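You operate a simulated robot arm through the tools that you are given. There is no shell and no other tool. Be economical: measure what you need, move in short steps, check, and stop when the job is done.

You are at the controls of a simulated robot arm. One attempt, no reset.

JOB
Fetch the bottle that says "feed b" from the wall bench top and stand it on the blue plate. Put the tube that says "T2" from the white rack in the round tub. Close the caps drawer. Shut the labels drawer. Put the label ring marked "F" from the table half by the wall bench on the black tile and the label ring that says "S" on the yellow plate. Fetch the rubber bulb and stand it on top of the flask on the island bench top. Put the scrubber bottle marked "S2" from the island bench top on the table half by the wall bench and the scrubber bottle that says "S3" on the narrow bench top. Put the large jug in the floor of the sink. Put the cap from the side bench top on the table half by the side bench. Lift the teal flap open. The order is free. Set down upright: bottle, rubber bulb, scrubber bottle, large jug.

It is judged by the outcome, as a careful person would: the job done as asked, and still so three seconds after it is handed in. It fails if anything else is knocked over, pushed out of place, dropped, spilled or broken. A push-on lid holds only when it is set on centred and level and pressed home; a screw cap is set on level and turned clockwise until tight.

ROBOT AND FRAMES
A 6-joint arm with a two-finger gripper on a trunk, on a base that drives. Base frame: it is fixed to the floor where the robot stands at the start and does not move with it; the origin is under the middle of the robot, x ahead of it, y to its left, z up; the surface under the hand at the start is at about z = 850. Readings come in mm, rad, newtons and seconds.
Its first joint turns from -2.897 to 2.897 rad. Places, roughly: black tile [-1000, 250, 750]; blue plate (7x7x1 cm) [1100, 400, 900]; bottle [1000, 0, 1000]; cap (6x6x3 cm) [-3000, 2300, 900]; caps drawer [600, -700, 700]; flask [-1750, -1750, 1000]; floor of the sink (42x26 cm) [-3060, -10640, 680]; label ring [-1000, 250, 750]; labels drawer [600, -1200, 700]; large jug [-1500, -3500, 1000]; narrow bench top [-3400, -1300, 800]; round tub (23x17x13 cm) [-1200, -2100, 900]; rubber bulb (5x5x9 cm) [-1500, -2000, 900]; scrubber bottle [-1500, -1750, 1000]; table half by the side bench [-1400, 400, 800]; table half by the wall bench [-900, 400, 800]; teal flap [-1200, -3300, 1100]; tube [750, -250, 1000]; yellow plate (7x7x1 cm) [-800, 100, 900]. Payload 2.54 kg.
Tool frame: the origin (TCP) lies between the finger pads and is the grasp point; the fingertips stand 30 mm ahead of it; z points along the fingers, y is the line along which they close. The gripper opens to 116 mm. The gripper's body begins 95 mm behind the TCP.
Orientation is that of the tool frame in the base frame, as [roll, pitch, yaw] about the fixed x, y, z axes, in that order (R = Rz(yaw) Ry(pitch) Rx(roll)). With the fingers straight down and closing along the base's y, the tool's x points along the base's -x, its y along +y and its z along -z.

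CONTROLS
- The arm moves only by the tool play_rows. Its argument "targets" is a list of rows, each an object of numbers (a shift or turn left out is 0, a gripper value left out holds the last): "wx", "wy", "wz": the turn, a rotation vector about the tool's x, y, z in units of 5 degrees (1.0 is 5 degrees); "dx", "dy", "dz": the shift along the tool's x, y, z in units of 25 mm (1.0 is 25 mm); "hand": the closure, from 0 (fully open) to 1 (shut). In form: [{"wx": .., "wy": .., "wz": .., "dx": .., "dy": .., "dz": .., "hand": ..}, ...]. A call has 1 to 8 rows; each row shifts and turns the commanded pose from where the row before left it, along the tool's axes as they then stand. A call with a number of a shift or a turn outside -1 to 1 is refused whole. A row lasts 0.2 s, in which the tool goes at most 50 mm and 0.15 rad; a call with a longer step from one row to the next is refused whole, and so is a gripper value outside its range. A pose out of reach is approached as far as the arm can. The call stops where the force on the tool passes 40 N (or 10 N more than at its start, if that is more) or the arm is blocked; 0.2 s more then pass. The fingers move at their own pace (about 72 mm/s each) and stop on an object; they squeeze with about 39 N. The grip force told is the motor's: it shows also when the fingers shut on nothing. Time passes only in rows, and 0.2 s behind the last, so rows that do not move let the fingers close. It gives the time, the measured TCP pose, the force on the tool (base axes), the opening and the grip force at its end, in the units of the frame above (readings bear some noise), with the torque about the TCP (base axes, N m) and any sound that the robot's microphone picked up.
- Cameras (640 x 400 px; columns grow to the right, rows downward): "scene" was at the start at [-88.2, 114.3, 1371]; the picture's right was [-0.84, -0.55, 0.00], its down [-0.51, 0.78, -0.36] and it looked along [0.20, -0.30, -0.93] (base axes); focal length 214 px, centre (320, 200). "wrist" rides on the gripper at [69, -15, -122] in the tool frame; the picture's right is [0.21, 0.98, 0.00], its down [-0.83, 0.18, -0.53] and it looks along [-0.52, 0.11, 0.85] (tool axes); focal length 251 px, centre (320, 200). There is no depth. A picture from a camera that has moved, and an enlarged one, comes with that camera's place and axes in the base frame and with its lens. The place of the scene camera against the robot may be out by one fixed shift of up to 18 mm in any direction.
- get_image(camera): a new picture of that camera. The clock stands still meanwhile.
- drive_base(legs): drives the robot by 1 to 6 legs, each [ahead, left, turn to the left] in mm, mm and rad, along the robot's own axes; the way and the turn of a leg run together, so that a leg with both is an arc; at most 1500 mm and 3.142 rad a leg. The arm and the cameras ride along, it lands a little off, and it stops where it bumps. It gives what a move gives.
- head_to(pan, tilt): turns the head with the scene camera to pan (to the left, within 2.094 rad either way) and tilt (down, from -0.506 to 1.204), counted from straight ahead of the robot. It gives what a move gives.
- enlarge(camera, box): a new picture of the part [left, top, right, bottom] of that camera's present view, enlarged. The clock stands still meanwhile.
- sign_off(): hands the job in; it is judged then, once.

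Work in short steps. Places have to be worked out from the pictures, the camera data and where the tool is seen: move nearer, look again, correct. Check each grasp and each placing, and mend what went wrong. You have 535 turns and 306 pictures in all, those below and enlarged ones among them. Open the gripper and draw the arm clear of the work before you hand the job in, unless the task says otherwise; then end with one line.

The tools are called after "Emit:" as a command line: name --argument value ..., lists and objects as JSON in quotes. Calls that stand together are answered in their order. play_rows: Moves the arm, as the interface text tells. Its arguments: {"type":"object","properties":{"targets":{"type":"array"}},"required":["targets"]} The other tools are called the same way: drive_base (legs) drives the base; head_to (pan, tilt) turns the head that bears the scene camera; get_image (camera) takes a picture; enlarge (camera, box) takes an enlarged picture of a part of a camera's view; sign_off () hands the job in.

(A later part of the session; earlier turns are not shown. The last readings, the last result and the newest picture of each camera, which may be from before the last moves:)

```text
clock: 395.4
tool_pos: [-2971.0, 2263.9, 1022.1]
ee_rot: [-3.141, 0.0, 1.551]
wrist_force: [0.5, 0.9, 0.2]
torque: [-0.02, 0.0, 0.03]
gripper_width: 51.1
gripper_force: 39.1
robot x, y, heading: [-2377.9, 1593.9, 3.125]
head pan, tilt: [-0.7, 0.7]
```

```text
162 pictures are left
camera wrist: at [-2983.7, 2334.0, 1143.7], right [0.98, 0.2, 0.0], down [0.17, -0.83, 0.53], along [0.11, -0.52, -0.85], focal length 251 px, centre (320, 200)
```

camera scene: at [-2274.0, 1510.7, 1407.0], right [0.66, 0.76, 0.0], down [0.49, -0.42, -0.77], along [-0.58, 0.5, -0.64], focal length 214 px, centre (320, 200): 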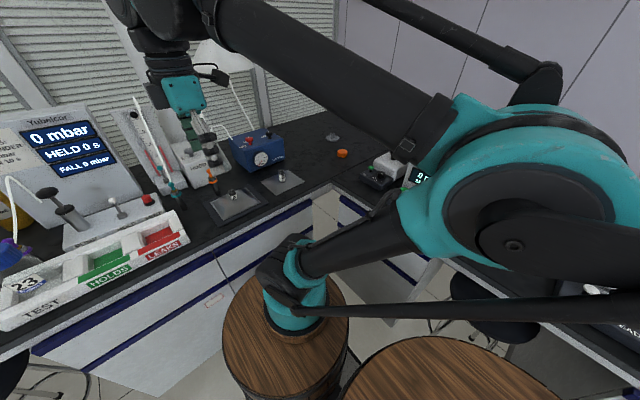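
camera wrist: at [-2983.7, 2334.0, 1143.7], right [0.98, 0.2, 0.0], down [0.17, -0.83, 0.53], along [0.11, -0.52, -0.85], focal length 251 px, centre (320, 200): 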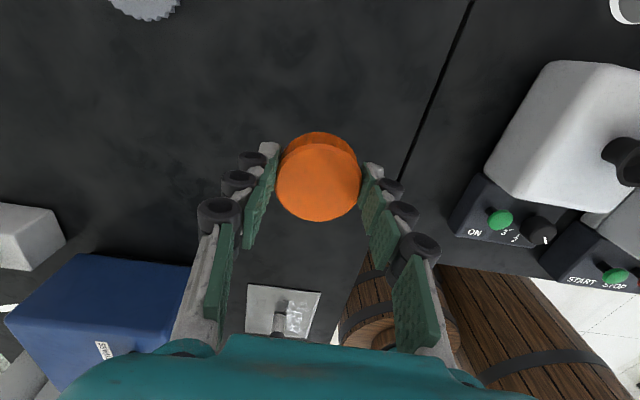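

Cap held. Raise and retract diagonally toward the robot, then drive to the table's north side.

Emit:
play_rows --targets '[{"dz": -1}, {"dz": -1}, {"dz": -1}, {"dz": -1}, {"dz": -1}, {"dz": -1}, {"dx": -0.5, "dy": 0.45}, {"dx": -1, "dy": 0.9}]'

Emit:
play_rows --targets '[{"dx": -1, "dy": 0.9}, {"dx": -1, "dy": 0.9}, {"dx": -1, "dy": 0.9}, {"dx": -1, "dy": 0.9}, {"dx": -1, "dy": 0.9}, {"dx": -1, "dy": 0.9}, {"dx": -1, "dy": 0.9}, {"dx": -1, "dy": 0.9}]'

Emit:
play_rows --targets '[{"dx": -1, "dy": 0.9}, {"dx": -1, "dy": 0.9}, {"dx": -1, "dy": 0.9}, {"dx": -1, "dy": 0.9}, {"dx": -0.7, "dy": 0.5}]'

Emit:
drive_base --legs '[[-1120, 0, 0], [0, 0, 1.571]]'

Emit:
head_to --pan 0 --tilt 0.6

Emit:
get_image --camera "scene"

```text
clock: 397.1
tool_pos: [-2936.9, 2226.9, 1171.5]
ee_rot: [3.141, -0.002, 1.551]
wrist_force: [-0.3, 1.3, -0.5]
torque: [-0.06, -0.03, 0.01]
gripper_width: 51.3
gripper_force: 39.3
robot x, y, heading: [-2378.9, 1596.5, 3.129]
head pan, tilt: [-0.7, 0.7]
```

```text
clock: 398.9
tool_pos: [-2761.6, 2023.6, 1172.6]
ee_rot: [3.14, -0.002, 1.552]
wrist_force: [-0.2, 0.8, -0.2]
torque: [-0.04, 0.01, 0.0]
gripper_width: 51.1
gripper_force: 39.4
robot x, y, heading: [-2377.9, 1596.5, 3.128]
head pan, tilt: [-0.7, 0.7]
```

```text
clock: 400.1
tool_pos: [-2661.2, 1903.9, 1173.1]
ee_rot: [3.141, -0.002, 1.552]
wrist_force: [-0.3, 0.5, -0.3]
torque: [-0.04, 0.01, 0.01]
gripper_width: 51.4
gripper_force: 39.0
robot x, y, heading: [-2376.0, 1596.8, 3.126]
head pan, tilt: [-0.7, 0.7]
```

```text
clock: 409.7
tool_pos: [-1572.1, 1295.7, 1172.3]
ee_rot: [3.141, 0.0, 3.12]
wrist_force: [0.2, 0.4, -0.4]
torque: [0.0, -0.01, -0.01]
gripper_width: 51.4
gripper_force: 38.7
robot x, y, heading: [-1261.9, 1576.1, -1.592]
head pan, tilt: [-0.7, 0.7]
```

```text
clock: 410.7
tool_pos: [-1571.5, 1295.9, 1172.5]
ee_rot: [3.14, -0.002, 3.12]
wrist_force: [-0.3, 0.3, -1.4]
torque: [0.01, 0.02, 0.02]
gripper_width: 51.1
gripper_force: 38.9
robot x, y, heading: [-1263.9, 1578.3, -1.592]
head pan, tilt: [0.0, 0.6]
```

```text
161 pictures are left
camera scene: at [-1111.5, 1617.0, 1415.6], right [-1.0, 0.02, 0.0], down [0.01, 0.56, -0.82], along [-0.02, -0.82, -0.57], focal length 214 px, centre (320, 200)
```

scene: 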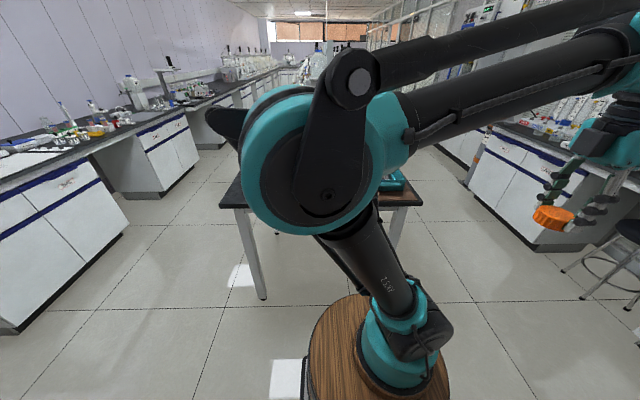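

Emit:
drive_base --legs '[[335, 0, 0.02]]'

Emit:
play_rows --targets '[{"dx": -0.8, "dy": -0.5}, {"dx": -1, "dy": -0.8}, {"dx": -1, "dy": -0.8}, {"dx": -1, "dy": -0.8}, {"dx": -1, "dy": -0.8}, {"dx": -1, "dy": -0.8}, {"dx": -1, "dy": -0.8}, {"dx": -1, "dy": -0.8}]'

Emit:
play_rows --targets '[{"dx": -1, "dy": -1}, {"dx": -1, "dy": -1}, {"dx": -1, "dy": -1}, {"dx": -1, "dy": -1}, {"dx": -0.8, "dy": -1}, {"dy": -1}, {"dy": -1}, {"dy": -1}]'

Emit:
get_image --camera "scene"

Emit:
get_image --camera "wrist"

```text
clock: 412.9
tool_pos: [-1570.6, 954.1, 1171.6]
ee_rot: [3.139, -0.001, 3.135]
wrist_force: [0.0, -1.5, 0.3]
torque: [0.03, 0.01, -0.03]
gripper_width: 51.5
gripper_force: 39.1
robot x, y, heading: [-1269.0, 1239.4, -1.577]
head pan, tilt: [0.0, 0.6]
```

```text
clock: 414.8
tool_pos: [-1377.7, 800.7, 1171.8]
ee_rot: [3.14, -0.001, 3.134]
wrist_force: [-0.7, 0.3, -0.3]
torque: [0.02, 0.0, 0.03]
gripper_width: 51.2
gripper_force: 39.2
robot x, y, heading: [-1270.3, 1243.3, -1.576]
head pan, tilt: [0.0, 0.6]
```

```text
clock: 416.6
tool_pos: [-1259.0, 599.9, 1172.2]
ee_rot: [3.14, -0.002, 3.135]
wrist_force: [-0.2, 1.4, -0.8]
torque: [-0.1, 0.0, 0.0]
gripper_width: 51.2
gripper_force: 39.5
robot x, y, heading: [-1264.7, 1241.2, -1.572]
head pan, tilt: [0.0, 0.6]
```

```text
160 pictures are left
camera scene: at [-1115.9, 1283.7, 1415.6], right [-1.0, 0.0, 0.0], down [0.0, 0.56, -0.83], along [0.0, -0.83, -0.56], focal length 214 px, centre (320, 200)
```

scene: 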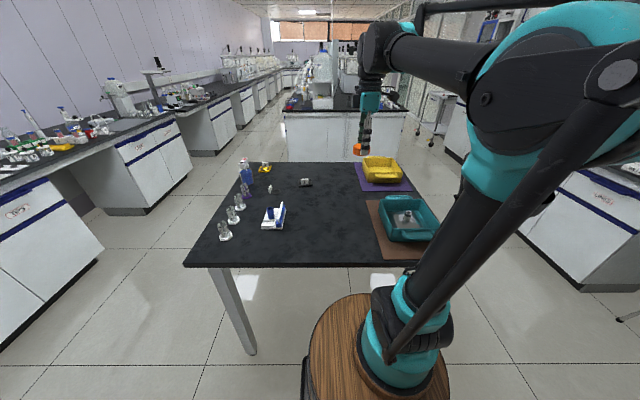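

```text
159 pictures are left
camera wrist: at [-1327.0, 585.4, 1293.4], right [-0.21, 0.98, 0.0], down [0.83, 0.18, 0.53], along [0.52, 0.11, -0.85], focal length 251 px, centre (320, 200)
```

wrist: 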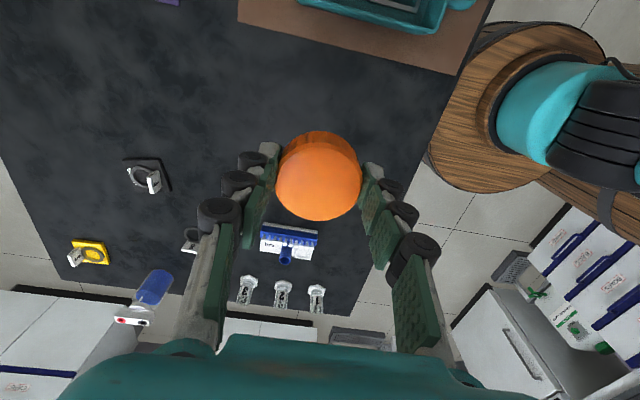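

Free spot at about (-1278, 600), well in the side-bench half. Lower the cap there.

Emit:
play_rows --targets '[{"dx": 0.76}, {"dz": 0.9}, {"dz": 1}, {"dz": 1}, {"dz": 1}, {"dz": 1}, {"dz": 1}, {"dz": 1}]'

Emit:
play_rows --targets '[{"dz": 1}, {"dz": 1}, {"dz": 1}, {"dz": 0.7}, {"dz": 0.4}, {"dz": 0.2}]'

Emit:
play_rows --targets '[{"dz": 0.12}, {"dz": 0.1}]'

```text
clock: 418.4
tool_pos: [-1278.0, 599.5, 999.3]
ee_rot: [3.139, -0.001, 3.135]
wrist_force: [0.5, 0.4, 0.4]
torque: [-0.02, -0.02, 0.01]
gripper_width: 51.1
gripper_force: 39.0
robot x, y, heading: [-1265.5, 1241.7, -1.573]
head pan, tilt: [0.0, 0.6]
```

```text
clock: 419.8
tool_pos: [-1277.5, 600.0, 891.0]
ee_rot: [3.14, -0.001, 3.136]
wrist_force: [-0.5, 0.5, -0.3]
torque: [0.0, 0.01, 0.0]
gripper_width: 51.5
gripper_force: 39.3
robot x, y, heading: [-1265.2, 1239.7, -1.573]
head pan, tilt: [0.0, 0.6]
```

```text
clock: 420.4
tool_pos: [-1278.2, 599.5, 886.4]
ee_rot: [3.14, -0.002, 3.136]
wrist_force: [0.1, -0.3, -0.8]
torque: [0.02, 0.01, 0.0]
gripper_width: 51.3
gripper_force: 39.2
robot x, y, heading: [-1268.0, 1240.5, -1.568]
head pan, tilt: [0.0, 0.6]
```

Emit:
play_rows --targets '[{"dz": 0.08}, {"dz": 0.06}]'

Emit:
play_rows --targets '[{"hand": 0.5}, {"hand": 0.35}, {"hand": 0.1}, {"hand": 0}, {"dz": -0.6}, {"dz": -1}, {"dz": -1}, {"dz": -1}]'

Emit:
get_image --camera "wrist"

```text
clock: 420.9
tool_pos: [-1278.4, 600.2, 882.5]
ee_rot: [3.141, -0.001, 3.135]
wrist_force: [0.1, -4.1, 27.3]
torque: [-0.11, -0.1, -0.03]
gripper_width: 51.7
gripper_force: 39.4
robot x, y, heading: [-1271.4, 1243.0, -1.577]
head pan, tilt: [0.0, 0.6]
```

```text
clock: 422.8
tool_pos: [-1278.4, 598.7, 973.1]
ee_rot: [3.141, -0.001, 3.134]
wrist_force: [-0.1, 0.1, -0.1]
torque: [0.03, -0.03, -0.01]
gripper_width: 115.8
gripper_force: 0.1
robot x, y, heading: [-1269.0, 1239.9, -1.572]
head pan, tilt: [0.0, 0.6]
```

```text
158 pictures are left
camera wrist: at [-1346.3, 585.5, 1094.4], right [-0.21, 0.98, 0.0], down [0.83, 0.18, 0.53], along [0.52, 0.11, -0.85], focal length 251 px, centre (320, 200)
```

wrist: 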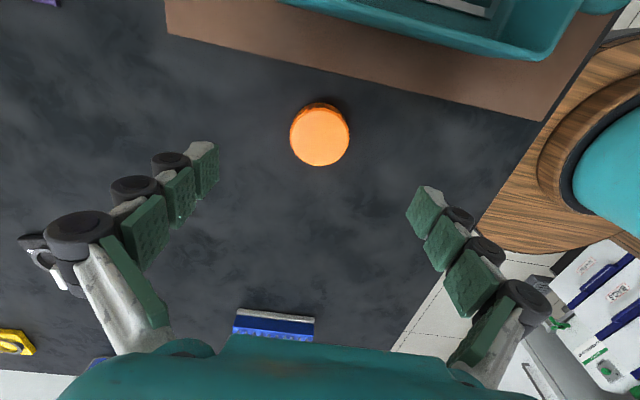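

Cap is down. Next S3 via the island's west aisle: fold the arm, drive around the table's west side and look.

Emit:
play_rows --targets '[{"dz": -1}, {"dz": -1}, {"dz": -1}, {"dz": -1}, {"dz": -1}, {"dz": -1}, {"dz": -1}, {"dy": 1}]'

Emit:
play_rows --targets '[{"dy": 1}, {"dy": 1}, {"dy": 1}, {"dy": 1}, {"dy": 1}, {"dy": 1}, {"dy": 1}]'

Emit:
drive_base --legs '[[0, -950, 0], [1500, 0, 0], [400, 0, 0]]'

Emit:
get_image --camera "scene"

Emit:
head_to --pan -0.9 --tilt 0.5

Emit:
get_image --camera "scene"

```text
clock: 424.6
tool_pos: [-1277.1, 626.5, 1149.0]
ee_rot: [3.14, -0.001, 3.136]
wrist_force: [0.3, -0.5, -0.9]
torque: [0.01, -0.03, -0.02]
gripper_width: 115.8
gripper_force: 0.1
robot x, y, heading: [-1268.6, 1241.3, -1.578]
head pan, tilt: [0.0, 0.6]
```

```text
clock: 426.1
tool_pos: [-1276.5, 800.2, 1149.4]
ee_rot: [3.14, -0.002, 3.137]
wrist_force: [-0.8, -0.2, 0.6]
torque: [0.0, 0.01, -0.02]
gripper_width: 116.1
gripper_force: 0.1
robot x, y, heading: [-1268.6, 1242.2, -1.57]
head pan, tilt: [0.0, 0.6]
```

```text
clock: 440.3
tool_pos: [-2230.6, -1107.7, 1148.6]
ee_rot: [3.14, -0.002, 3.14]
wrist_force: [-1.1, 0.2, 0.2]
torque: [0.01, 0.0, 0.01]
gripper_width: 115.9
gripper_force: 0.0
robot x, y, heading: [-2223.8, -667.7, -1.563]
head pan, tilt: [0.0, 0.6]
```

```text
157 pictures are left
camera scene: at [-2073.6, -624.2, 1415.6], right [-1.0, 0.0, 0.0], down [0.0, 0.56, -0.83], along [0.0, -0.83, -0.56], focal length 214 px, centre (320, 200)
```

scene: 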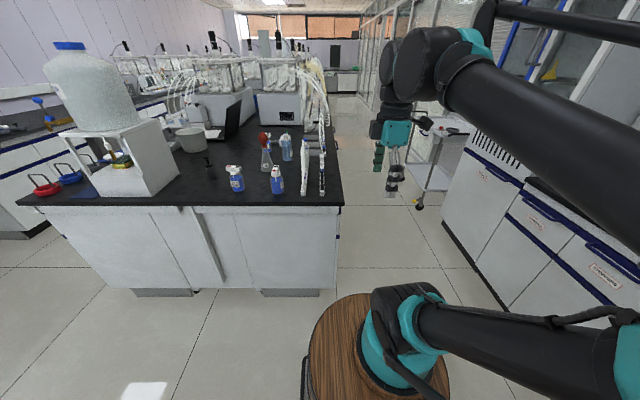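

```text
clock: 441.5
tool_pos: [-2231.7, -1108.5, 1148.3]
ee_rot: [3.139, -0.001, 3.139]
wrist_force: [-0.3, -0.2, 0.0]
torque: [-0.01, 0.02, -0.01]
gripper_width: 116.2
gripper_force: 0.0
robot x, y, heading: [-2221.9, -667.7, -1.567]
head pan, tilt: [-0.901, 0.499]
```

```text
156 pictures are left
camera scene: at [-2144.9, -592.5, 1424.7], right [-0.62, 0.78, 0.0], down [0.37, 0.3, -0.88], along [-0.69, -0.55, -0.48], focal length 214 px, centre (320, 200)
```

scene: 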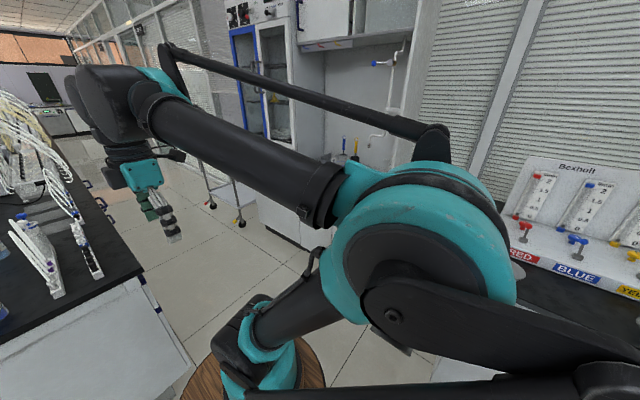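

West aisle is clear. Drive down it and face +x at S3's level.

Emit:
drive_base --legs '[[0, -400, 0], [1370, 0, 0], [0, 0, 1.571]]'

Emit:
head_to --pan 0 --tilt 0.6

Emit:
get_image --camera "scene"

Emit:
get_image --camera "wrist"

```text
clock: 453.5
tool_pos: [-2200.3, -2174.4, 1148.2]
ee_rot: [3.14, -0.002, -1.84]
wrist_force: [-0.7, -0.7, -0.2]
torque: [0.02, 0.0, -0.03]
gripper_width: 115.9
gripper_force: 0.2
robot x, y, heading: [-2623.8, -2051.3, -0.26]
head pan, tilt: [-0.901, 0.499]
stopped in leg 3: the robot was blocked; the commanded pose is now the measured one
```

```text
clock: 454.7
tool_pos: [-2199.5, -2173.9, 1147.2]
ee_rot: [3.141, -0.002, -1.84]
wrist_force: [-0.5, -0.3, 0.1]
torque: [-0.02, 0.0, -0.02]
gripper_width: 115.8
gripper_force: 0.1
robot x, y, heading: [-2621.2, -2047.3, -0.269]
head pan, tilt: [0.0, 0.6]
```

```text
155 pictures are left
camera scene: at [-2613.2, -1887.6, 1415.6], right [-0.26, -0.96, 0.0], down [-0.54, 0.15, -0.83], along [0.8, -0.22, -0.56], focal length 214 px, centre (320, 200)
```

scene: 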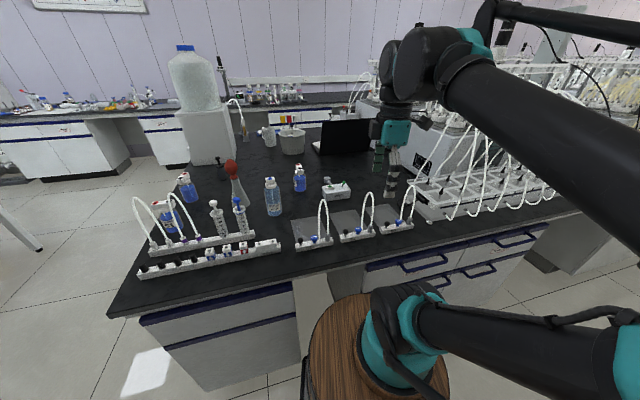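

```text
154 pictures are left
camera wrist: at [-2202.6, -2244.9, 1269.3], right [-1.0, 0.05, 0.0], down [0.05, 0.84, 0.53], along [0.03, 0.53, -0.85], focal length 251 px, centre (320, 200)
```

wrist: 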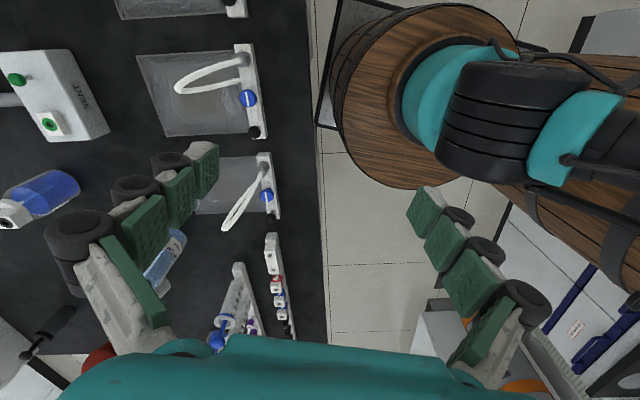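

S3 at ~(-1711, -2049); its cap bar runs along x, so rotate the tool to close along y and move over it at height.

Emit:
play_rows --targets '[{"wz": 1}, {"wz": 1}, {"wz": 1}, {"wz": 1}, {"wz": 1}, {"wz": 1}, {"wz": 1}, {"wz": 1}]'

Emit:
play_rows --targets '[{"wz": 1}, {"wz": 1}, {"wz": 1}, {"wz": 1}, {"wz": 1}, {"wz": 1}, {"wz": 0.9}, {"dx": -1}]'

Emit:
play_rows --targets '[{"dx": -1, "dy": 0.3}, {"dx": -1, "dy": 0.3}, {"dx": -1, "dy": 0.3}, {"dx": -1, "dy": 0.3}, {"dx": -1, "dy": 0.3}, {"dx": -1, "dy": 0.3}, {"dx": -1, "dy": 0.3}, {"dx": -1, "dy": 0.3}]'

Emit:
play_rows --targets '[{"dx": -1, "dy": 0.3}, {"dx": -1, "dy": 0.3}, {"dx": -1, "dy": 0.3}, {"dx": -1, "dy": 0.3}, {"dx": -1, "dy": 0.3}, {"dx": -1, "dy": 0.3}, {"dx": -1, "dy": 0.3}, {"dx": -1, "dy": 0.3}]'

Emit:
get_image --camera "wrist"

```text
clock: 456.5
tool_pos: [-2199.4, -2174.3, 1147.0]
ee_rot: [-3.14, -0.001, -2.54]
wrist_force: [-0.5, -0.6, 0.5]
torque: [0.01, 0.03, -0.01]
gripper_width: 116.1
gripper_force: 0.1
robot x, y, heading: [-2622.2, -2055.7, -0.263]
head pan, tilt: [0.0, 0.6]
```

```text
clock: 458.3
tool_pos: [-2174.0, -2176.0, 1146.9]
ee_rot: [3.14, -0.001, 3.14]
wrist_force: [-0.6, 0.0, 0.3]
torque: [0.01, -0.01, -0.01]
gripper_width: 115.9
gripper_force: 0.0
robot x, y, heading: [-2624.6, -2049.6, -0.267]
head pan, tilt: [0.0, 0.6]
```

```text
clock: 460.1
tool_pos: [-1975.2, -2114.4, 1147.0]
ee_rot: [3.141, -0.002, -3.141]
wrist_force: [-1.2, 0.2, 0.3]
torque: [0.0, -0.04, 0.0]
gripper_width: 116.0
gripper_force: 0.0
robot x, y, heading: [-2623.3, -2054.4, -0.26]
head pan, tilt: [0.0, 0.6]
```

```text
clock: 461.9
tool_pos: [-1775.6, -2054.6, 1147.2]
ee_rot: [-3.141, -0.003, -3.141]
wrist_force: [0.0, 0.2, 0.4]
torque: [0.02, -0.02, 0.01]
gripper_width: 116.0
gripper_force: 0.1
robot x, y, heading: [-2624.3, -2053.2, -0.268]
head pan, tilt: [0.0, 0.6]
```

```text
153 pictures are left
camera wrist: at [-1843.3, -2068.7, 1268.6], right [-0.22, 0.98, 0.0], down [0.83, 0.18, 0.53], along [0.52, 0.11, -0.85], focal length 251 px, centre (320, 200)
```

wrist: 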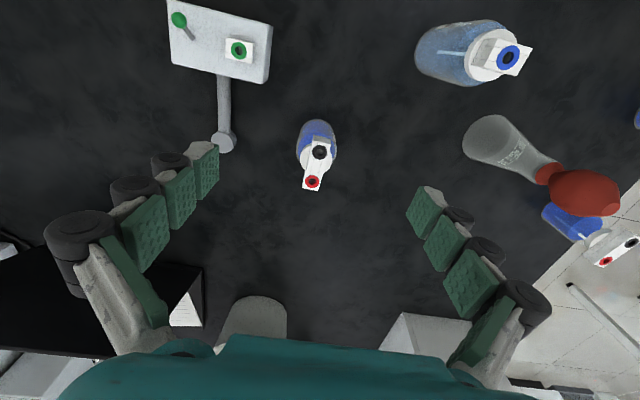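

S3's bar is centred at (-1712, -2046). Position and descend.

Emit:
play_rows --targets '[{"dx": -0.85, "dy": 0.11}, {"dx": -0.85, "dy": 0.11}, {"dx": -0.84, "dy": 0.11}, {"dz": 1}, {"dz": 1}, {"dz": 1}, {"dz": 1}, {"dz": 1}]'

Emit:
get_image --camera "wrist"

```text
clock: 463.7
tool_pos: [-1712.2, -2045.6, 1022.1]
ee_rot: [-3.14, -0.002, -3.14]
wrist_force: [0.3, -0.1, 0.4]
torque: [-0.02, 0.04, 0.01]
gripper_width: 115.8
gripper_force: 0.1
robot x, y, heading: [-2622.4, -2048.5, -0.265]
head pan, tilt: [0.0, 0.6]
```

```text
152 pictures are left
camera wrist: at [-1779.9, -2059.8, 1143.1], right [-0.22, 0.98, 0.0], down [0.83, 0.18, 0.53], along [0.52, 0.11, -0.85], focal length 251 px, centre (320, 200)
```

wrist: 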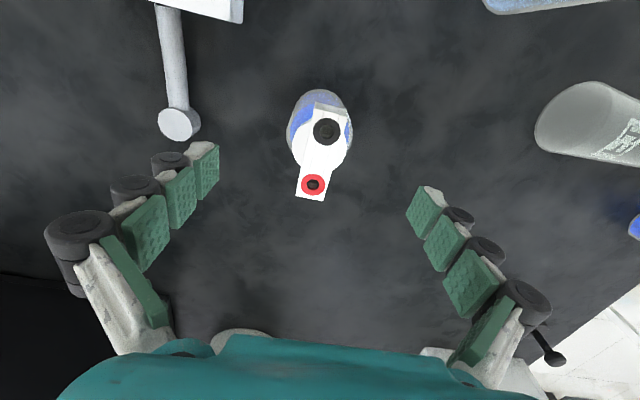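

Emit:
play_rows --targets '[{"dz": 0.97}, {"dz": 0.97}, {"dz": 0.97}, {"dz": 0.97}, {"dz": 0.96}]'

Emit:
play_rows --targets '[{"hand": 0.5}, {"hand": 1}, {"hand": 1}, {"hand": 1}, {"hand": 1}]'

Emit:
play_rows --targets '[{"dz": -0.15}, {"dz": -0.3}, {"dz": -0.5}, {"dz": -0.6}, {"dz": -0.8}, {"dz": -0.8}, {"dz": -0.8}, {"dz": -0.8}]'

Emit:
play_rows --targets '[{"dz": -0.8}, {"dz": -0.8}, {"dz": -0.8}, {"dz": -0.8}, {"dz": -0.8}, {"dz": -0.8}, {"dz": -0.4}]'

Emit:
get_image --camera "wrist"

```text
clock: 464.9
tool_pos: [-1713.2, -2046.6, 900.7]
ee_rot: [-3.141, -0.003, -3.139]
wrist_force: [-0.3, 0.4, 0.0]
torque: [0.0, -0.05, 0.02]
gripper_width: 115.6
gripper_force: 0.0
robot x, y, heading: [-2623.4, -2049.7, -0.267]
head pan, tilt: [0.0, 0.6]
```

```text
clock: 466.1
tool_pos: [-1711.7, -2045.6, 902.0]
ee_rot: [3.14, -0.003, -3.139]
wrist_force: [1.3, 1.9, 3.3]
torque: [0.14, 0.01, -0.04]
gripper_width: 58.0
gripper_force: 39.2
robot x, y, heading: [-2620.0, -2053.4, -0.268]
head pan, tilt: [0.0, 0.6]
```

```text
clock: 467.9
tool_pos: [-1711.1, -2045.3, 1019.8]
ee_rot: [-3.141, -0.001, -3.139]
wrist_force: [0.5, 0.4, -4.8]
torque: [-0.01, 0.05, 0.0]
gripper_width: 57.7
gripper_force: 38.4
robot x, y, heading: [-2621.7, -2053.2, -0.263]
head pan, tilt: [0.0, 0.6]
```

```text
clock: 469.5
tool_pos: [-1712.7, -2044.6, 1149.7]
ee_rot: [-3.141, -0.001, -3.139]
wrist_force: [-0.7, -0.1, -4.2]
torque: [-0.01, 0.03, 0.01]
gripper_width: 57.8
gripper_force: 39.6
robot x, y, heading: [-2624.4, -2051.5, -0.264]
head pan, tilt: [0.0, 0.6]
```

```text
151 pictures are left
camera wrist: at [-1780.1, -2060.0, 1271.1], right [-0.22, 0.98, 0.0], down [0.83, 0.18, 0.53], along [0.52, 0.11, -0.85], focal length 251 px, centre (320, 200)
```

wrist: 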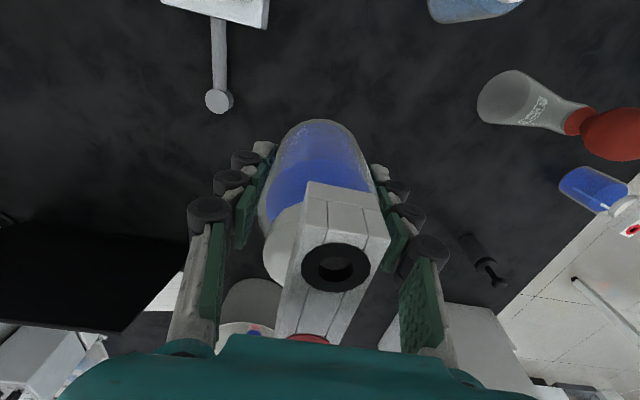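

S3 secured. Raise slightly and retract over the racks.

Emit:
play_rows --targets '[{"dz": -0.5, "dx": 0.3}, {"dz": -0.5, "dx": 0.6}, {"dz": -0.4, "dx": 0.8}, {"dx": 0.8, "dz": -0.2}, {"dx": 0.9}, {"dx": 0.9}, {"dx": 0.9}, {"dx": 0.9}]'

Emit:
play_rows --targets '[{"dx": 0.9, "dy": -0.3}, {"dx": 0.9, "dy": -0.3}, {"dx": 0.9, "dy": -0.3}, {"dx": 0.9, "dy": -0.3}, {"dx": 0.9, "dy": -0.3}, {"dx": 0.9, "dy": -0.3}, {"dx": 0.9, "dy": -0.3}, {"dx": 0.9, "dy": -0.3}]'

Emit:
play_rows --targets '[{"dx": 0.9, "dy": -0.3}, {"dx": 0.9, "dy": -0.3}, {"dx": 0.9, "dy": -0.3}, {"dx": 0.7, "dy": -0.3}, {"dx": 0.4}]'

Emit:
head_to --pan -2.09 --tilt 0.5

Emit:
get_image --camera "scene"

Emit:
head_to --pan 2.09 --tilt 0.5

Emit:
get_image --camera "scene"

```text
clock: 471.3
tool_pos: [-1863.0, -2045.6, 1189.9]
ee_rot: [-3.141, 0.0, -3.141]
wrist_force: [0.5, -0.1, -4.7]
torque: [0.0, 0.05, 0.03]
gripper_width: 57.8
gripper_force: 39.2
robot x, y, heading: [-2621.7, -2051.8, -0.266]
head pan, tilt: [0.0, 0.6]
```

```text
clock: 473.1
tool_pos: [-2043.5, -2105.0, 1191.1]
ee_rot: [-3.141, -0.003, -3.141]
wrist_force: [0.5, 0.1, -5.0]
torque: [0.0, 0.07, 0.0]
gripper_width: 57.8
gripper_force: 38.6
robot x, y, heading: [-2623.6, -2051.4, -0.267]
head pan, tilt: [0.0, 0.6]
```

```text
clock: 474.3
tool_pos: [-2138.1, -2135.1, 1191.1]
ee_rot: [3.141, -0.001, -3.141]
wrist_force: [-0.2, 0.1, -4.0]
torque: [0.02, 0.04, -0.04]
gripper_width: 57.5
gripper_force: 39.1
robot x, y, heading: [-2622.4, -2050.0, -0.262]
head pan, tilt: [0.0, 0.6]
```

```text
clock: 476.3
tool_pos: [-2139.2, -2135.3, 1192.2]
ee_rot: [-3.141, -0.001, -3.138]
wrist_force: [-0.2, -0.4, -4.9]
torque: [0.0, 0.03, 0.01]
gripper_width: 57.7
gripper_force: 39.0
robot x, y, heading: [-2619.9, -2050.0, -0.262]
head pan, tilt: [-2.089, 0.499]
```

```text
150 pictures are left
camera scene: at [-2762.6, -1928.7, 1424.7], right [-0.71, 0.71, 0.0], down [0.34, 0.34, -0.88], along [-0.62, -0.62, -0.48], focal length 214 px, centre (320, 200)
```

scene: 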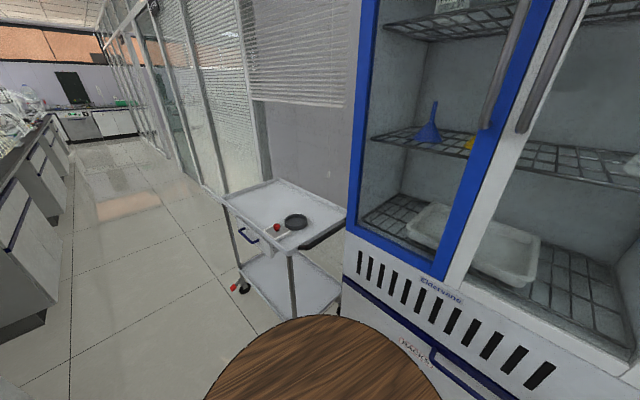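

```text
clock: 479.7
tool_pos: [-2138.5, -2136.5, 1190.4]
ee_rot: [-3.141, -0.003, -3.14]
wrist_force: [0.3, -0.2, -4.4]
torque: [0.04, 0.02, -0.01]
gripper_width: 57.9
gripper_force: 39.0
robot x, y, heading: [-2624.0, -2050.8, -0.266]
head pan, tilt: [2.089, 0.499]
```

```text
149 pictures are left
camera scene: at [-2721.0, -1776.2, 1424.7], right [0.97, 0.25, 0.0], down [0.12, -0.46, -0.88], along [-0.22, 0.85, -0.48], focal length 214 px, centre (320, 200)
```

scene: 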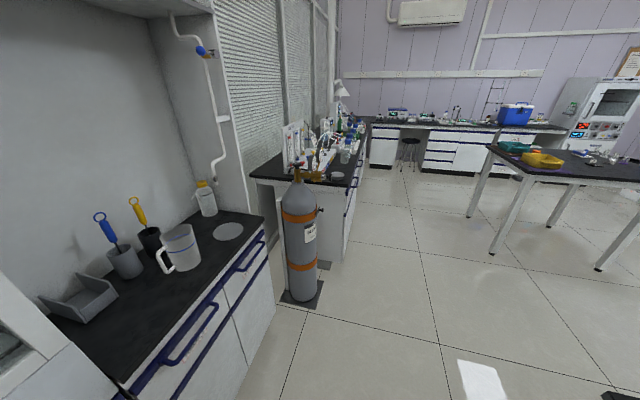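

The robot is too long to face the narrow bench across this aisle, so I'll face along the aisle and place S3 sideways. Free spot on the narrow bench: ~(-3265, -1505).

Emit:
drive_base --legs '[[0, 0, -1.31], [-540, 0, 0], [0, -90, 0]]'

Emit:
head_to --pan -1.4 --tilt 0.6

Emit:
get_image --camera "scene"

```text
clock: 486.8
tool_pos: [-2667.1, -1999.7, 1190.5]
ee_rot: [3.14, -0.001, 1.835]
wrist_force: [0.1, 0.3, -5.1]
torque: [0.01, -0.01, 0.0]
gripper_width: 57.7
gripper_force: 38.9
robot x, y, heading: [-2711.1, -1506.4, -1.572]
head pan, tilt: [2.089, 0.499]
```

```text
clock: 489.7
tool_pos: [-2667.2, -1999.9, 1191.5]
ee_rot: [3.141, -0.002, 1.836]
wrist_force: [-0.1, -0.7, -5.2]
torque: [0.05, -0.01, 0.02]
gripper_width: 57.7
gripper_force: 39.6
robot x, y, heading: [-2710.6, -1509.5, -1.577]
head pan, tilt: [-1.4, 0.6]
```

```text
148 pictures are left
camera scene: at [-2647.1, -1394.0, 1415.6], right [-0.17, 0.99, 0.0], down [0.56, 0.09, -0.83], along [-0.81, -0.14, -0.56], focal length 214 px, centre (320, 200)
```

scene: 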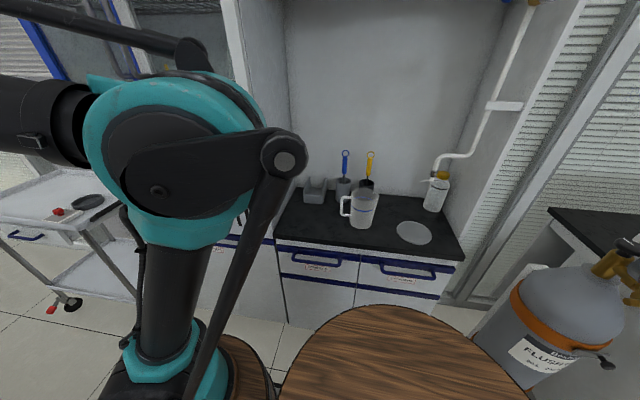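

Swing the arm around to the right side in two stages.

Emit:
play_rows --targets '[{"dx": 0.4, "dy": -0.4}, {"dx": 0.8, "dy": -0.85}, {"dx": 0.92, "dy": -0.94}, {"dx": 0.92, "dy": -0.94}, {"dx": 0.92, "dy": -0.94}, {"dx": 0.92, "dy": -0.94}, {"dx": 0.92, "dy": -0.94}, {"dx": 0.92, "dy": -0.94}]'

Emit:
play_rows --targets '[{"dx": 0.92, "dy": -0.94}, {"dx": 0.92, "dy": -0.94}, {"dx": 0.92, "dy": -0.94}, {"dx": 0.92, "dy": -0.94}, {"dx": 0.92, "dy": -0.9}, {"dx": 0.967, "dy": -0.44}, {"dx": 0.967, "dy": -0.44}, {"dx": 0.967, "dy": -0.44}]'

Emit:
play_rows --targets '[{"dx": 0.967, "dy": -0.44}, {"dx": 0.967, "dy": -0.44}, {"dx": 0.967, "dy": -0.44}, {"dx": 0.967, "dy": -0.44}, {"dx": 0.967, "dy": -0.44}, {"dx": 0.967, "dy": -0.44}, {"dx": 0.967, "dy": -0.44}, {"dx": 0.967, "dy": -0.44}]'

Emit:
play_rows --targets '[{"dx": 0.967, "dy": -0.44}, {"dx": 0.967, "dy": -0.44}, {"dx": 0.8, "dy": -0.4}, {"dx": 0.5, "dy": -0.3}]'

Emit:
get_image --camera "scene"

Emit:
get_image --camera "wrist"

```text
clock: 491.5
tool_pos: [-2878.5, -1881.6, 1189.8]
ee_rot: [-3.142, -0.003, 1.834]
wrist_force: [0.3, 0.6, -5.0]
torque: [0.01, 0.0, 0.02]
gripper_width: 57.6
gripper_force: 38.5
robot x, y, heading: [-2711.3, -1508.7, -1.577]
head pan, tilt: [-1.4, 0.6]
```

```text
clock: 493.3
tool_pos: [-3071.6, -1738.4, 1193.0]
ee_rot: [-3.14, -0.001, 1.834]
wrist_force: [-0.5, -0.5, -4.7]
torque: [0.05, 0.06, -0.02]
gripper_width: 57.7
gripper_force: 39.4
robot x, y, heading: [-2712.1, -1509.5, -1.578]
head pan, tilt: [-1.4, 0.6]
```

```text
clock: 495.1
tool_pos: [-3206.6, -1576.2, 1192.1]
ee_rot: [3.141, -0.003, 1.834]
wrist_force: [1.0, -0.3, -3.9]
torque: [0.03, 0.02, 0.01]
gripper_width: 57.6
gripper_force: 38.9
robot x, y, heading: [-2712.7, -1509.3, -1.58]
head pan, tilt: [-1.4, 0.6]
```

```text
clock: 496.1
tool_pos: [-3265.2, -1508.6, 1190.6]
ee_rot: [-3.139, -0.001, 1.831]
wrist_force: [1.4, 0.4, -4.7]
torque: [-0.01, 0.04, -0.04]
gripper_width: 57.9
gripper_force: 39.2
robot x, y, heading: [-2714.0, -1508.6, -1.579]
head pan, tilt: [-1.4, 0.6]
```

```text
147 pictures are left
camera scene: at [-2647.2, -1393.9, 1415.6], right [-0.17, 0.99, 0.0], down [0.56, 0.09, -0.83], along [-0.81, -0.14, -0.57], focal length 214 px, centre (320, 200)
```

scene: 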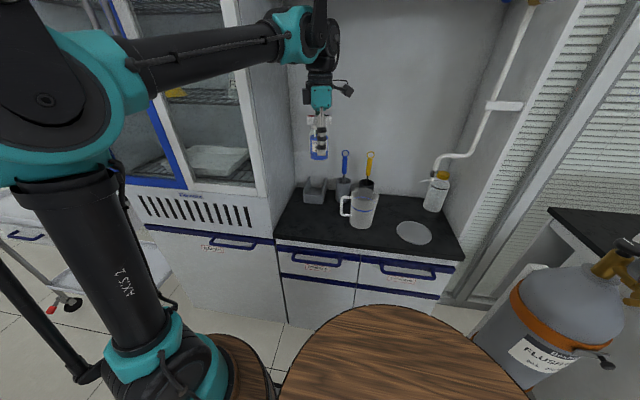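

```text
146 pictures are left
camera wrist: at [-3296.5, -1445.1, 1312.9], right [0.89, 0.46, 0.0], down [0.39, -0.75, 0.53], along [0.25, -0.47, -0.85], focal length 251 px, centre (320, 200)
```

wrist: 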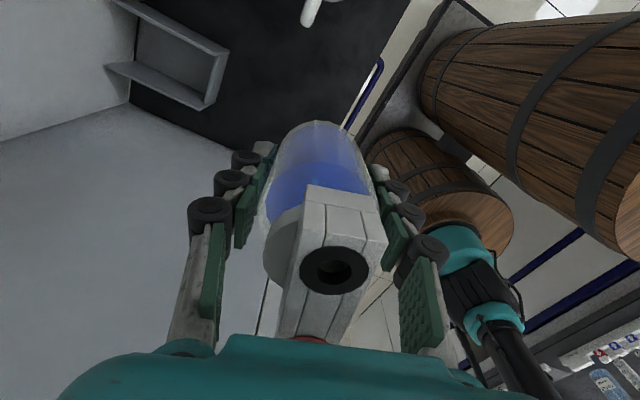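

Clear below. Lower S3 onto the narrow bench.

Emit:
play_rows --targets '[{"dz": 0.5}, {"dz": 0.9}, {"dz": 1}, {"dz": 1}, {"dz": 1}, {"dz": 1}, {"dz": 1}, {"dz": 1}]'

Emit:
play_rows --targets '[{"dz": 0.9}, {"dz": 0.8}, {"dz": 0.6}, {"dz": 0.5}]'

Emit:
get_image --camera "scene"

```text
clock: 497.9
tool_pos: [-3265.1, -1508.7, 1007.1]
ee_rot: [3.142, -0.001, 1.836]
wrist_force: [-0.1, -0.2, -3.5]
torque: [0.04, 0.0, 0.02]
gripper_width: 57.5
gripper_force: 38.9
robot x, y, heading: [-2712.0, -1509.3, -1.576]
head pan, tilt: [-1.4, 0.6]
```

```text
clock: 498.9
tool_pos: [-3265.6, -1506.6, 938.0]
ee_rot: [3.141, -0.003, 1.835]
wrist_force: [0.8, 0.1, -4.3]
torque: [0.02, 0.01, 0.01]
gripper_width: 57.8
gripper_force: 39.1
robot x, y, heading: [-2710.8, -1510.1, -1.579]
head pan, tilt: [-1.4, 0.6]
```

```text
145 pictures are left
camera scene: at [-2647.3, -1393.8, 1415.6], right [-0.17, 0.99, 0.0], down [0.56, 0.09, -0.82], along [-0.81, -0.14, -0.57], focal length 214 px, centre (320, 200)
```

scene: 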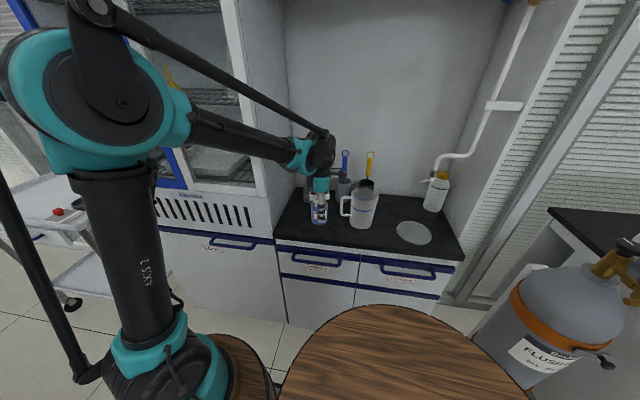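

Emit:
play_rows --targets '[{"dz": 0.5}, {"dz": 0.4}, {"dz": 0.2}, {"dz": 0.1}]'

Emit:
play_rows --targets '[{"dz": 0.1}, {"dz": 0.1}]'

Emit:
play_rows --targets '[{"dz": 0.1}, {"dz": 0.08}]'

```text
clock: 499.9
tool_pos: [-3266.3, -1508.6, 906.6]
ee_rot: [-3.141, -0.002, 1.836]
wrist_force: [-1.1, -1.1, -4.2]
torque: [0.03, 0.02, 0.0]
gripper_width: 57.6
gripper_force: 39.0
robot x, y, heading: [-2709.7, -1507.6, -1.577]
head pan, tilt: [-1.4, 0.6]
```

```text
clock: 500.5
tool_pos: [-3266.4, -1507.2, 901.3]
ee_rot: [-3.141, -0.001, 1.833]
wrist_force: [-0.2, -0.3, -5.1]
torque: [0.01, 0.06, 0.01]
gripper_width: 57.7
gripper_force: 38.9
robot x, y, heading: [-2709.5, -1510.4, -1.577]
head pan, tilt: [-1.4, 0.6]
```

```text
clock: 501.1
tool_pos: [-3265.2, -1506.5, 897.6]
ee_rot: [-3.14, -0.003, 1.834]
wrist_force: [-3.6, -0.3, 20.3]
torque: [-0.08, 0.06, 0.01]
gripper_width: 58.0
gripper_force: 38.7
robot x, y, heading: [-2715.0, -1510.0, -1.579]
head pan, tilt: [-1.4, 0.6]
```

Contact. Release and raise.

Emit:
play_rows --targets '[{"hand": 0.45}, {"hand": 0.3}, {"hand": 0.1}, {"hand": 0}, {"hand": 0}]'

Emit:
play_rows --targets '[{"dz": -0.5}, {"dz": -1}, {"dz": -1}, {"dz": -1}, {"dz": -1}, {"dz": -1}, {"dz": -1}, {"dz": -1}]'

Emit:
play_rows --targets '[{"dz": -1}, {"dz": -1}, {"dx": -0.5, "dy": 0.9}, {"dx": -0.5, "dy": 0.9}, {"dx": -0.5, "dy": 0.9}, {"dx": -0.9, "dy": 0.6}, {"dx": -0.9, "dy": 0.6}, {"dx": -0.9, "dy": 0.6}]'

Emit:
get_image --camera "scene"

```text
clock: 502.3
tool_pos: [-3265.6, -1507.3, 896.8]
ee_rot: [-3.142, -0.002, 1.833]
wrist_force: [-0.1, -0.1, 0.1]
torque: [0.04, -0.02, 0.02]
gripper_width: 115.9
gripper_force: 0.0
robot x, y, heading: [-2711.9, -1508.7, -1.579]
head pan, tilt: [-1.4, 0.6]
```

```text
clock: 504.1
tool_pos: [-3265.6, -1507.4, 1084.9]
ee_rot: [-3.141, -0.002, 1.834]
wrist_force: [0.0, 0.1, 0.6]
torque: [-0.01, -0.01, -0.02]
gripper_width: 116.0
gripper_force: 0.0
robot x, y, heading: [-2711.4, -1509.6, -1.572]
head pan, tilt: [-1.4, 0.6]
```

```text
clock: 505.9
tool_pos: [-3129.3, -1578.4, 1134.3]
ee_rot: [3.141, -0.003, 1.833]
wrist_force: [-0.6, 0.1, 0.2]
torque: [0.03, -0.04, 0.02]
gripper_width: 116.0
gripper_force: 0.0
robot x, y, heading: [-2712.4, -1509.0, -1.578]
head pan, tilt: [-1.4, 0.6]
```

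```text
144 pictures are left
camera scene: at [-2647.4, -1393.7, 1415.6], right [-0.16, 0.99, 0.0], down [0.56, 0.09, -0.82], along [-0.81, -0.14, -0.57], focal length 214 px, centre (320, 200)
```

scene: 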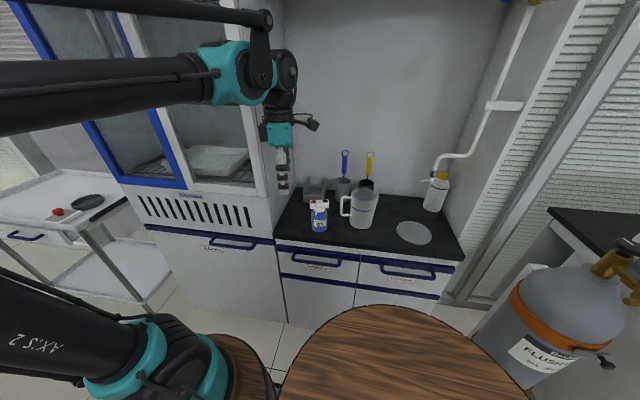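

S3 stands on the narrow bench. Bring the arm back to the front and drive further down the west aisle to find the jug and flap.

Emit:
play_rows --targets '[{"dx": -1, "dy": 0.2}, {"dx": -1, "dy": 0.2}, {"dx": -1, "dy": 0.2}, {"dx": -1, "dy": 0.2}, {"dx": -1, "dy": 0.2}, {"dx": -1, "dy": 0.2}, {"dx": -1, "dy": 0.2}, {"dx": -1, "dy": 0.3}]'

Emit:
play_rows --targets '[{"dx": -1, "dy": 0.6}, {"dx": -1, "dy": 0.9}, {"dx": -1, "dy": 1}, {"dx": -1, "dy": 1}, {"dx": -1, "dy": 1}, {"dx": -1, "dy": 1}, {"dx": -1, "dy": 1}, {"dx": -1, "dy": 1}]'

Emit:
drive_base --legs '[[0, 80, 0], [1300, 0, 0]]'

Emit:
head_to --pan 0.9 --tilt 0.4

Emit:
get_image --camera "scene"

```text
clock: 507.7
tool_pos: [-3036.1, -1762.6, 1135.2]
ee_rot: [3.141, -0.002, 1.831]
wrist_force: [-0.6, -0.3, 0.3]
torque: [0.02, -0.03, -0.01]
gripper_width: 116.0
gripper_force: 0.1
robot x, y, heading: [-2712.2, -1510.0, -1.572]
head pan, tilt: [-1.4, 0.6]
```

```text
clock: 509.5
tool_pos: [-2803.4, -1905.0, 1133.6]
ee_rot: [-3.141, -0.001, 1.832]
wrist_force: [1.0, 0.6, 0.2]
torque: [0.02, 0.04, 0.01]
gripper_width: 116.2
gripper_force: 0.0
robot x, y, heading: [-2710.2, -1509.0, -1.577]
head pan, tilt: [-1.4, 0.6]
```

```text
clock: 516.7
tool_pos: [-2721.6, -3207.2, 1133.1]
ee_rot: [3.141, -0.001, 1.842]
wrist_force: [0.4, -0.1, 0.5]
torque: [0.02, -0.01, 0.0]
gripper_width: 115.7
gripper_force: 0.1
robot x, y, heading: [-2632.3, -2808.9, -1.567]
head pan, tilt: [-1.4, 0.6]
```

```text
clock: 518.8
tool_pos: [-2721.1, -3205.8, 1135.0]
ee_rot: [-3.141, -0.001, 1.844]
wrist_force: [0.2, 1.2, 1.3]
torque: [0.0, 0.0, 0.0]
gripper_width: 116.0
gripper_force: 0.1
robot x, y, heading: [-2633.2, -2812.4, -1.57]
head pan, tilt: [0.901, 0.4]
```

```text
143 pictures are left
camera scene: at [-2409.5, -2734.5, 1433.8], right [-0.62, -0.79, 0.0], down [-0.31, 0.24, -0.92], along [0.72, -0.57, -0.39], focal length 214 px, centre (320, 200)
```

scene: 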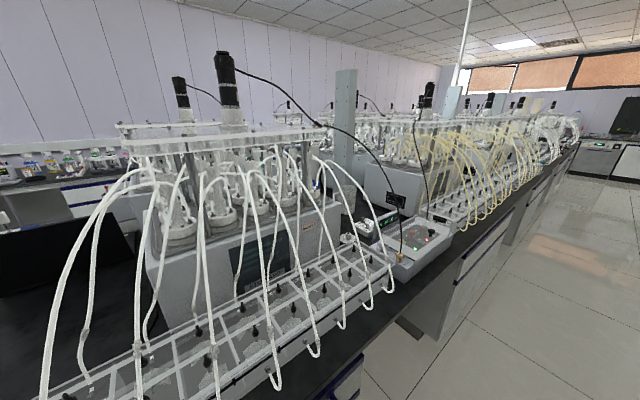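

Emit:
drive_base --legs '[[700, 0, 0]]'

Emit:
get_image --camera "scene"

Emit:
head_to --pan 1.5 --tilt 0.4

Emit:
get_image --camera "scene"

```text
clock: 522.6
tool_pos: [-2722.6, -3906.9, 1133.8]
ee_rot: [-3.14, -0.001, 1.836]
wrist_force: [-0.8, 0.0, 0.0]
torque: [-0.01, 0.02, -0.01]
gripper_width: 115.9
gripper_force: 0.0
robot x, y, heading: [-2633.2, -3513.5, -1.572]
head pan, tilt: [0.901, 0.4]
```

```text
142 pictures are left
camera scene: at [-2408.5, -3436.8, 1433.8], right [-0.62, -0.78, 0.0], down [-0.3, 0.24, -0.92], along [0.72, -0.57, -0.39], focal length 214 px, centre (320, 200)
```

scene: 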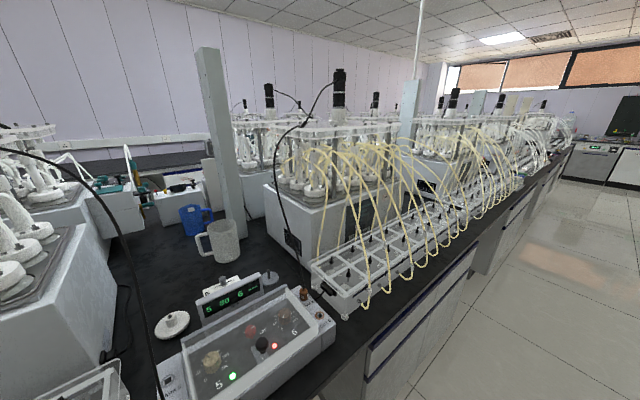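

```text
clock: 523.6
tool_pos: [-2723.2, -3906.7, 1134.6]
ee_rot: [-3.141, -0.001, 1.836]
wrist_force: [-0.5, 0.2, 1.1]
torque: [0.0, 0.01, -0.02]
gripper_width: 116.0
gripper_force: 0.1
robot x, y, heading: [-2635.0, -3510.2, -1.577]
head pan, tilt: [1.499, 0.4]
```

```text
141 pictures are left
camera scene: at [-2388.6, -3386.0, 1433.8], right [-0.07, -1.0, 0.0], down [-0.39, 0.03, -0.92], along [0.92, -0.07, -0.39], focal length 214 px, centre (320, 200)
```

scene: 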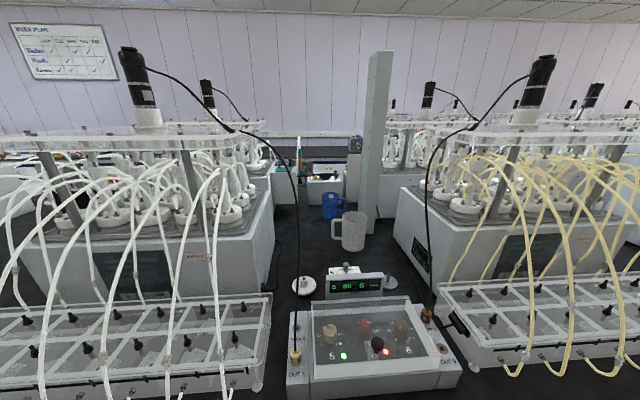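

Emit:
enlarge --camera "scene" --box '[230, 130, 430, 255]'

```text
3.20 times, centred on (330, 192) of scene
camera zoom: at [-2388.6, -3386.0, 1433.8], right [-0.07, -1.0, 0.0], down [-0.39, 0.03, -0.92], along [0.92, -0.07, -0.39], focal length 686 px, centre (288, 224)
```

zoom: 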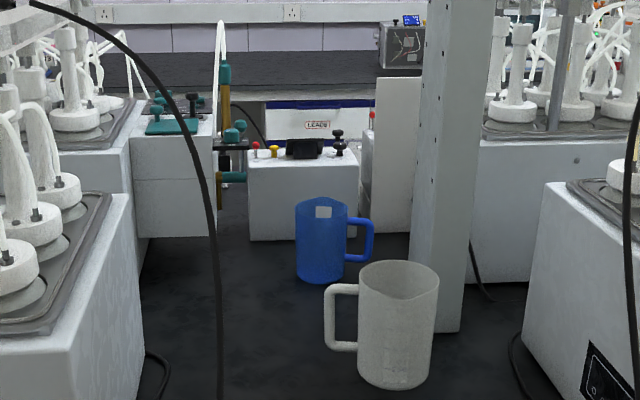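

The large (white) jug stands at ~(-1548, -3607), rim z≈990, between the reactors; the teal flap is on the east side. I'll work from here side-on: shift the base to the island edge and swing the arm left.

Emit:
drive_base --legs '[[-90, 0, 0], [0, 110, 0]]'

Emit:
head_to --pan 1.75 --tilt 0.5

Emit:
get_image --camera "scene"

```text
clock: 525.5
tool_pos: [-2612.8, -3818.9, 1134.7]
ee_rot: [3.141, -0.002, 1.836]
wrist_force: [-0.7, 0.4, -1.2]
torque: [0.01, -0.01, -0.02]
gripper_width: 115.8
gripper_force: 0.1
robot x, y, heading: [-2526.4, -3418.0, -1.573]
head pan, tilt: [1.499, 0.4]
```

```text
clock: 526.3
tool_pos: [-2612.7, -3817.0, 1134.8]
ee_rot: [-3.14, -0.002, 1.837]
wrist_force: [-0.2, 0.2, 0.6]
torque: [0.0, 0.0, 0.0]
gripper_width: 116.0
gripper_force: 0.0
robot x, y, heading: [-2522.9, -3419.4, -1.576]
head pan, tilt: [1.751, 0.499]
```

```text
139 pictures are left
camera scene: at [-2281.1, -3273.3, 1424.7], right [0.18, -0.98, 0.0], down [-0.47, -0.08, -0.88], along [0.86, 0.15, -0.48], focal length 214 px, centre (320, 200)
```

scene: 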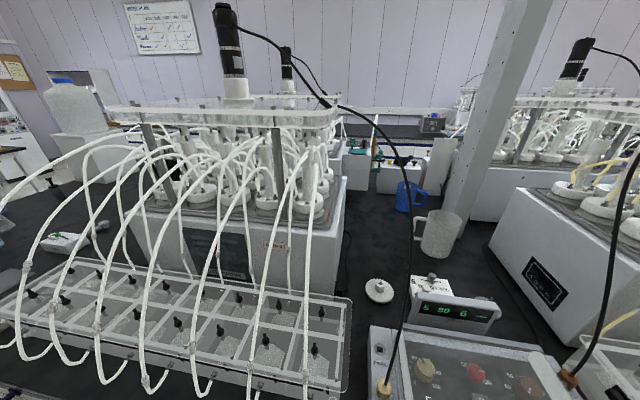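

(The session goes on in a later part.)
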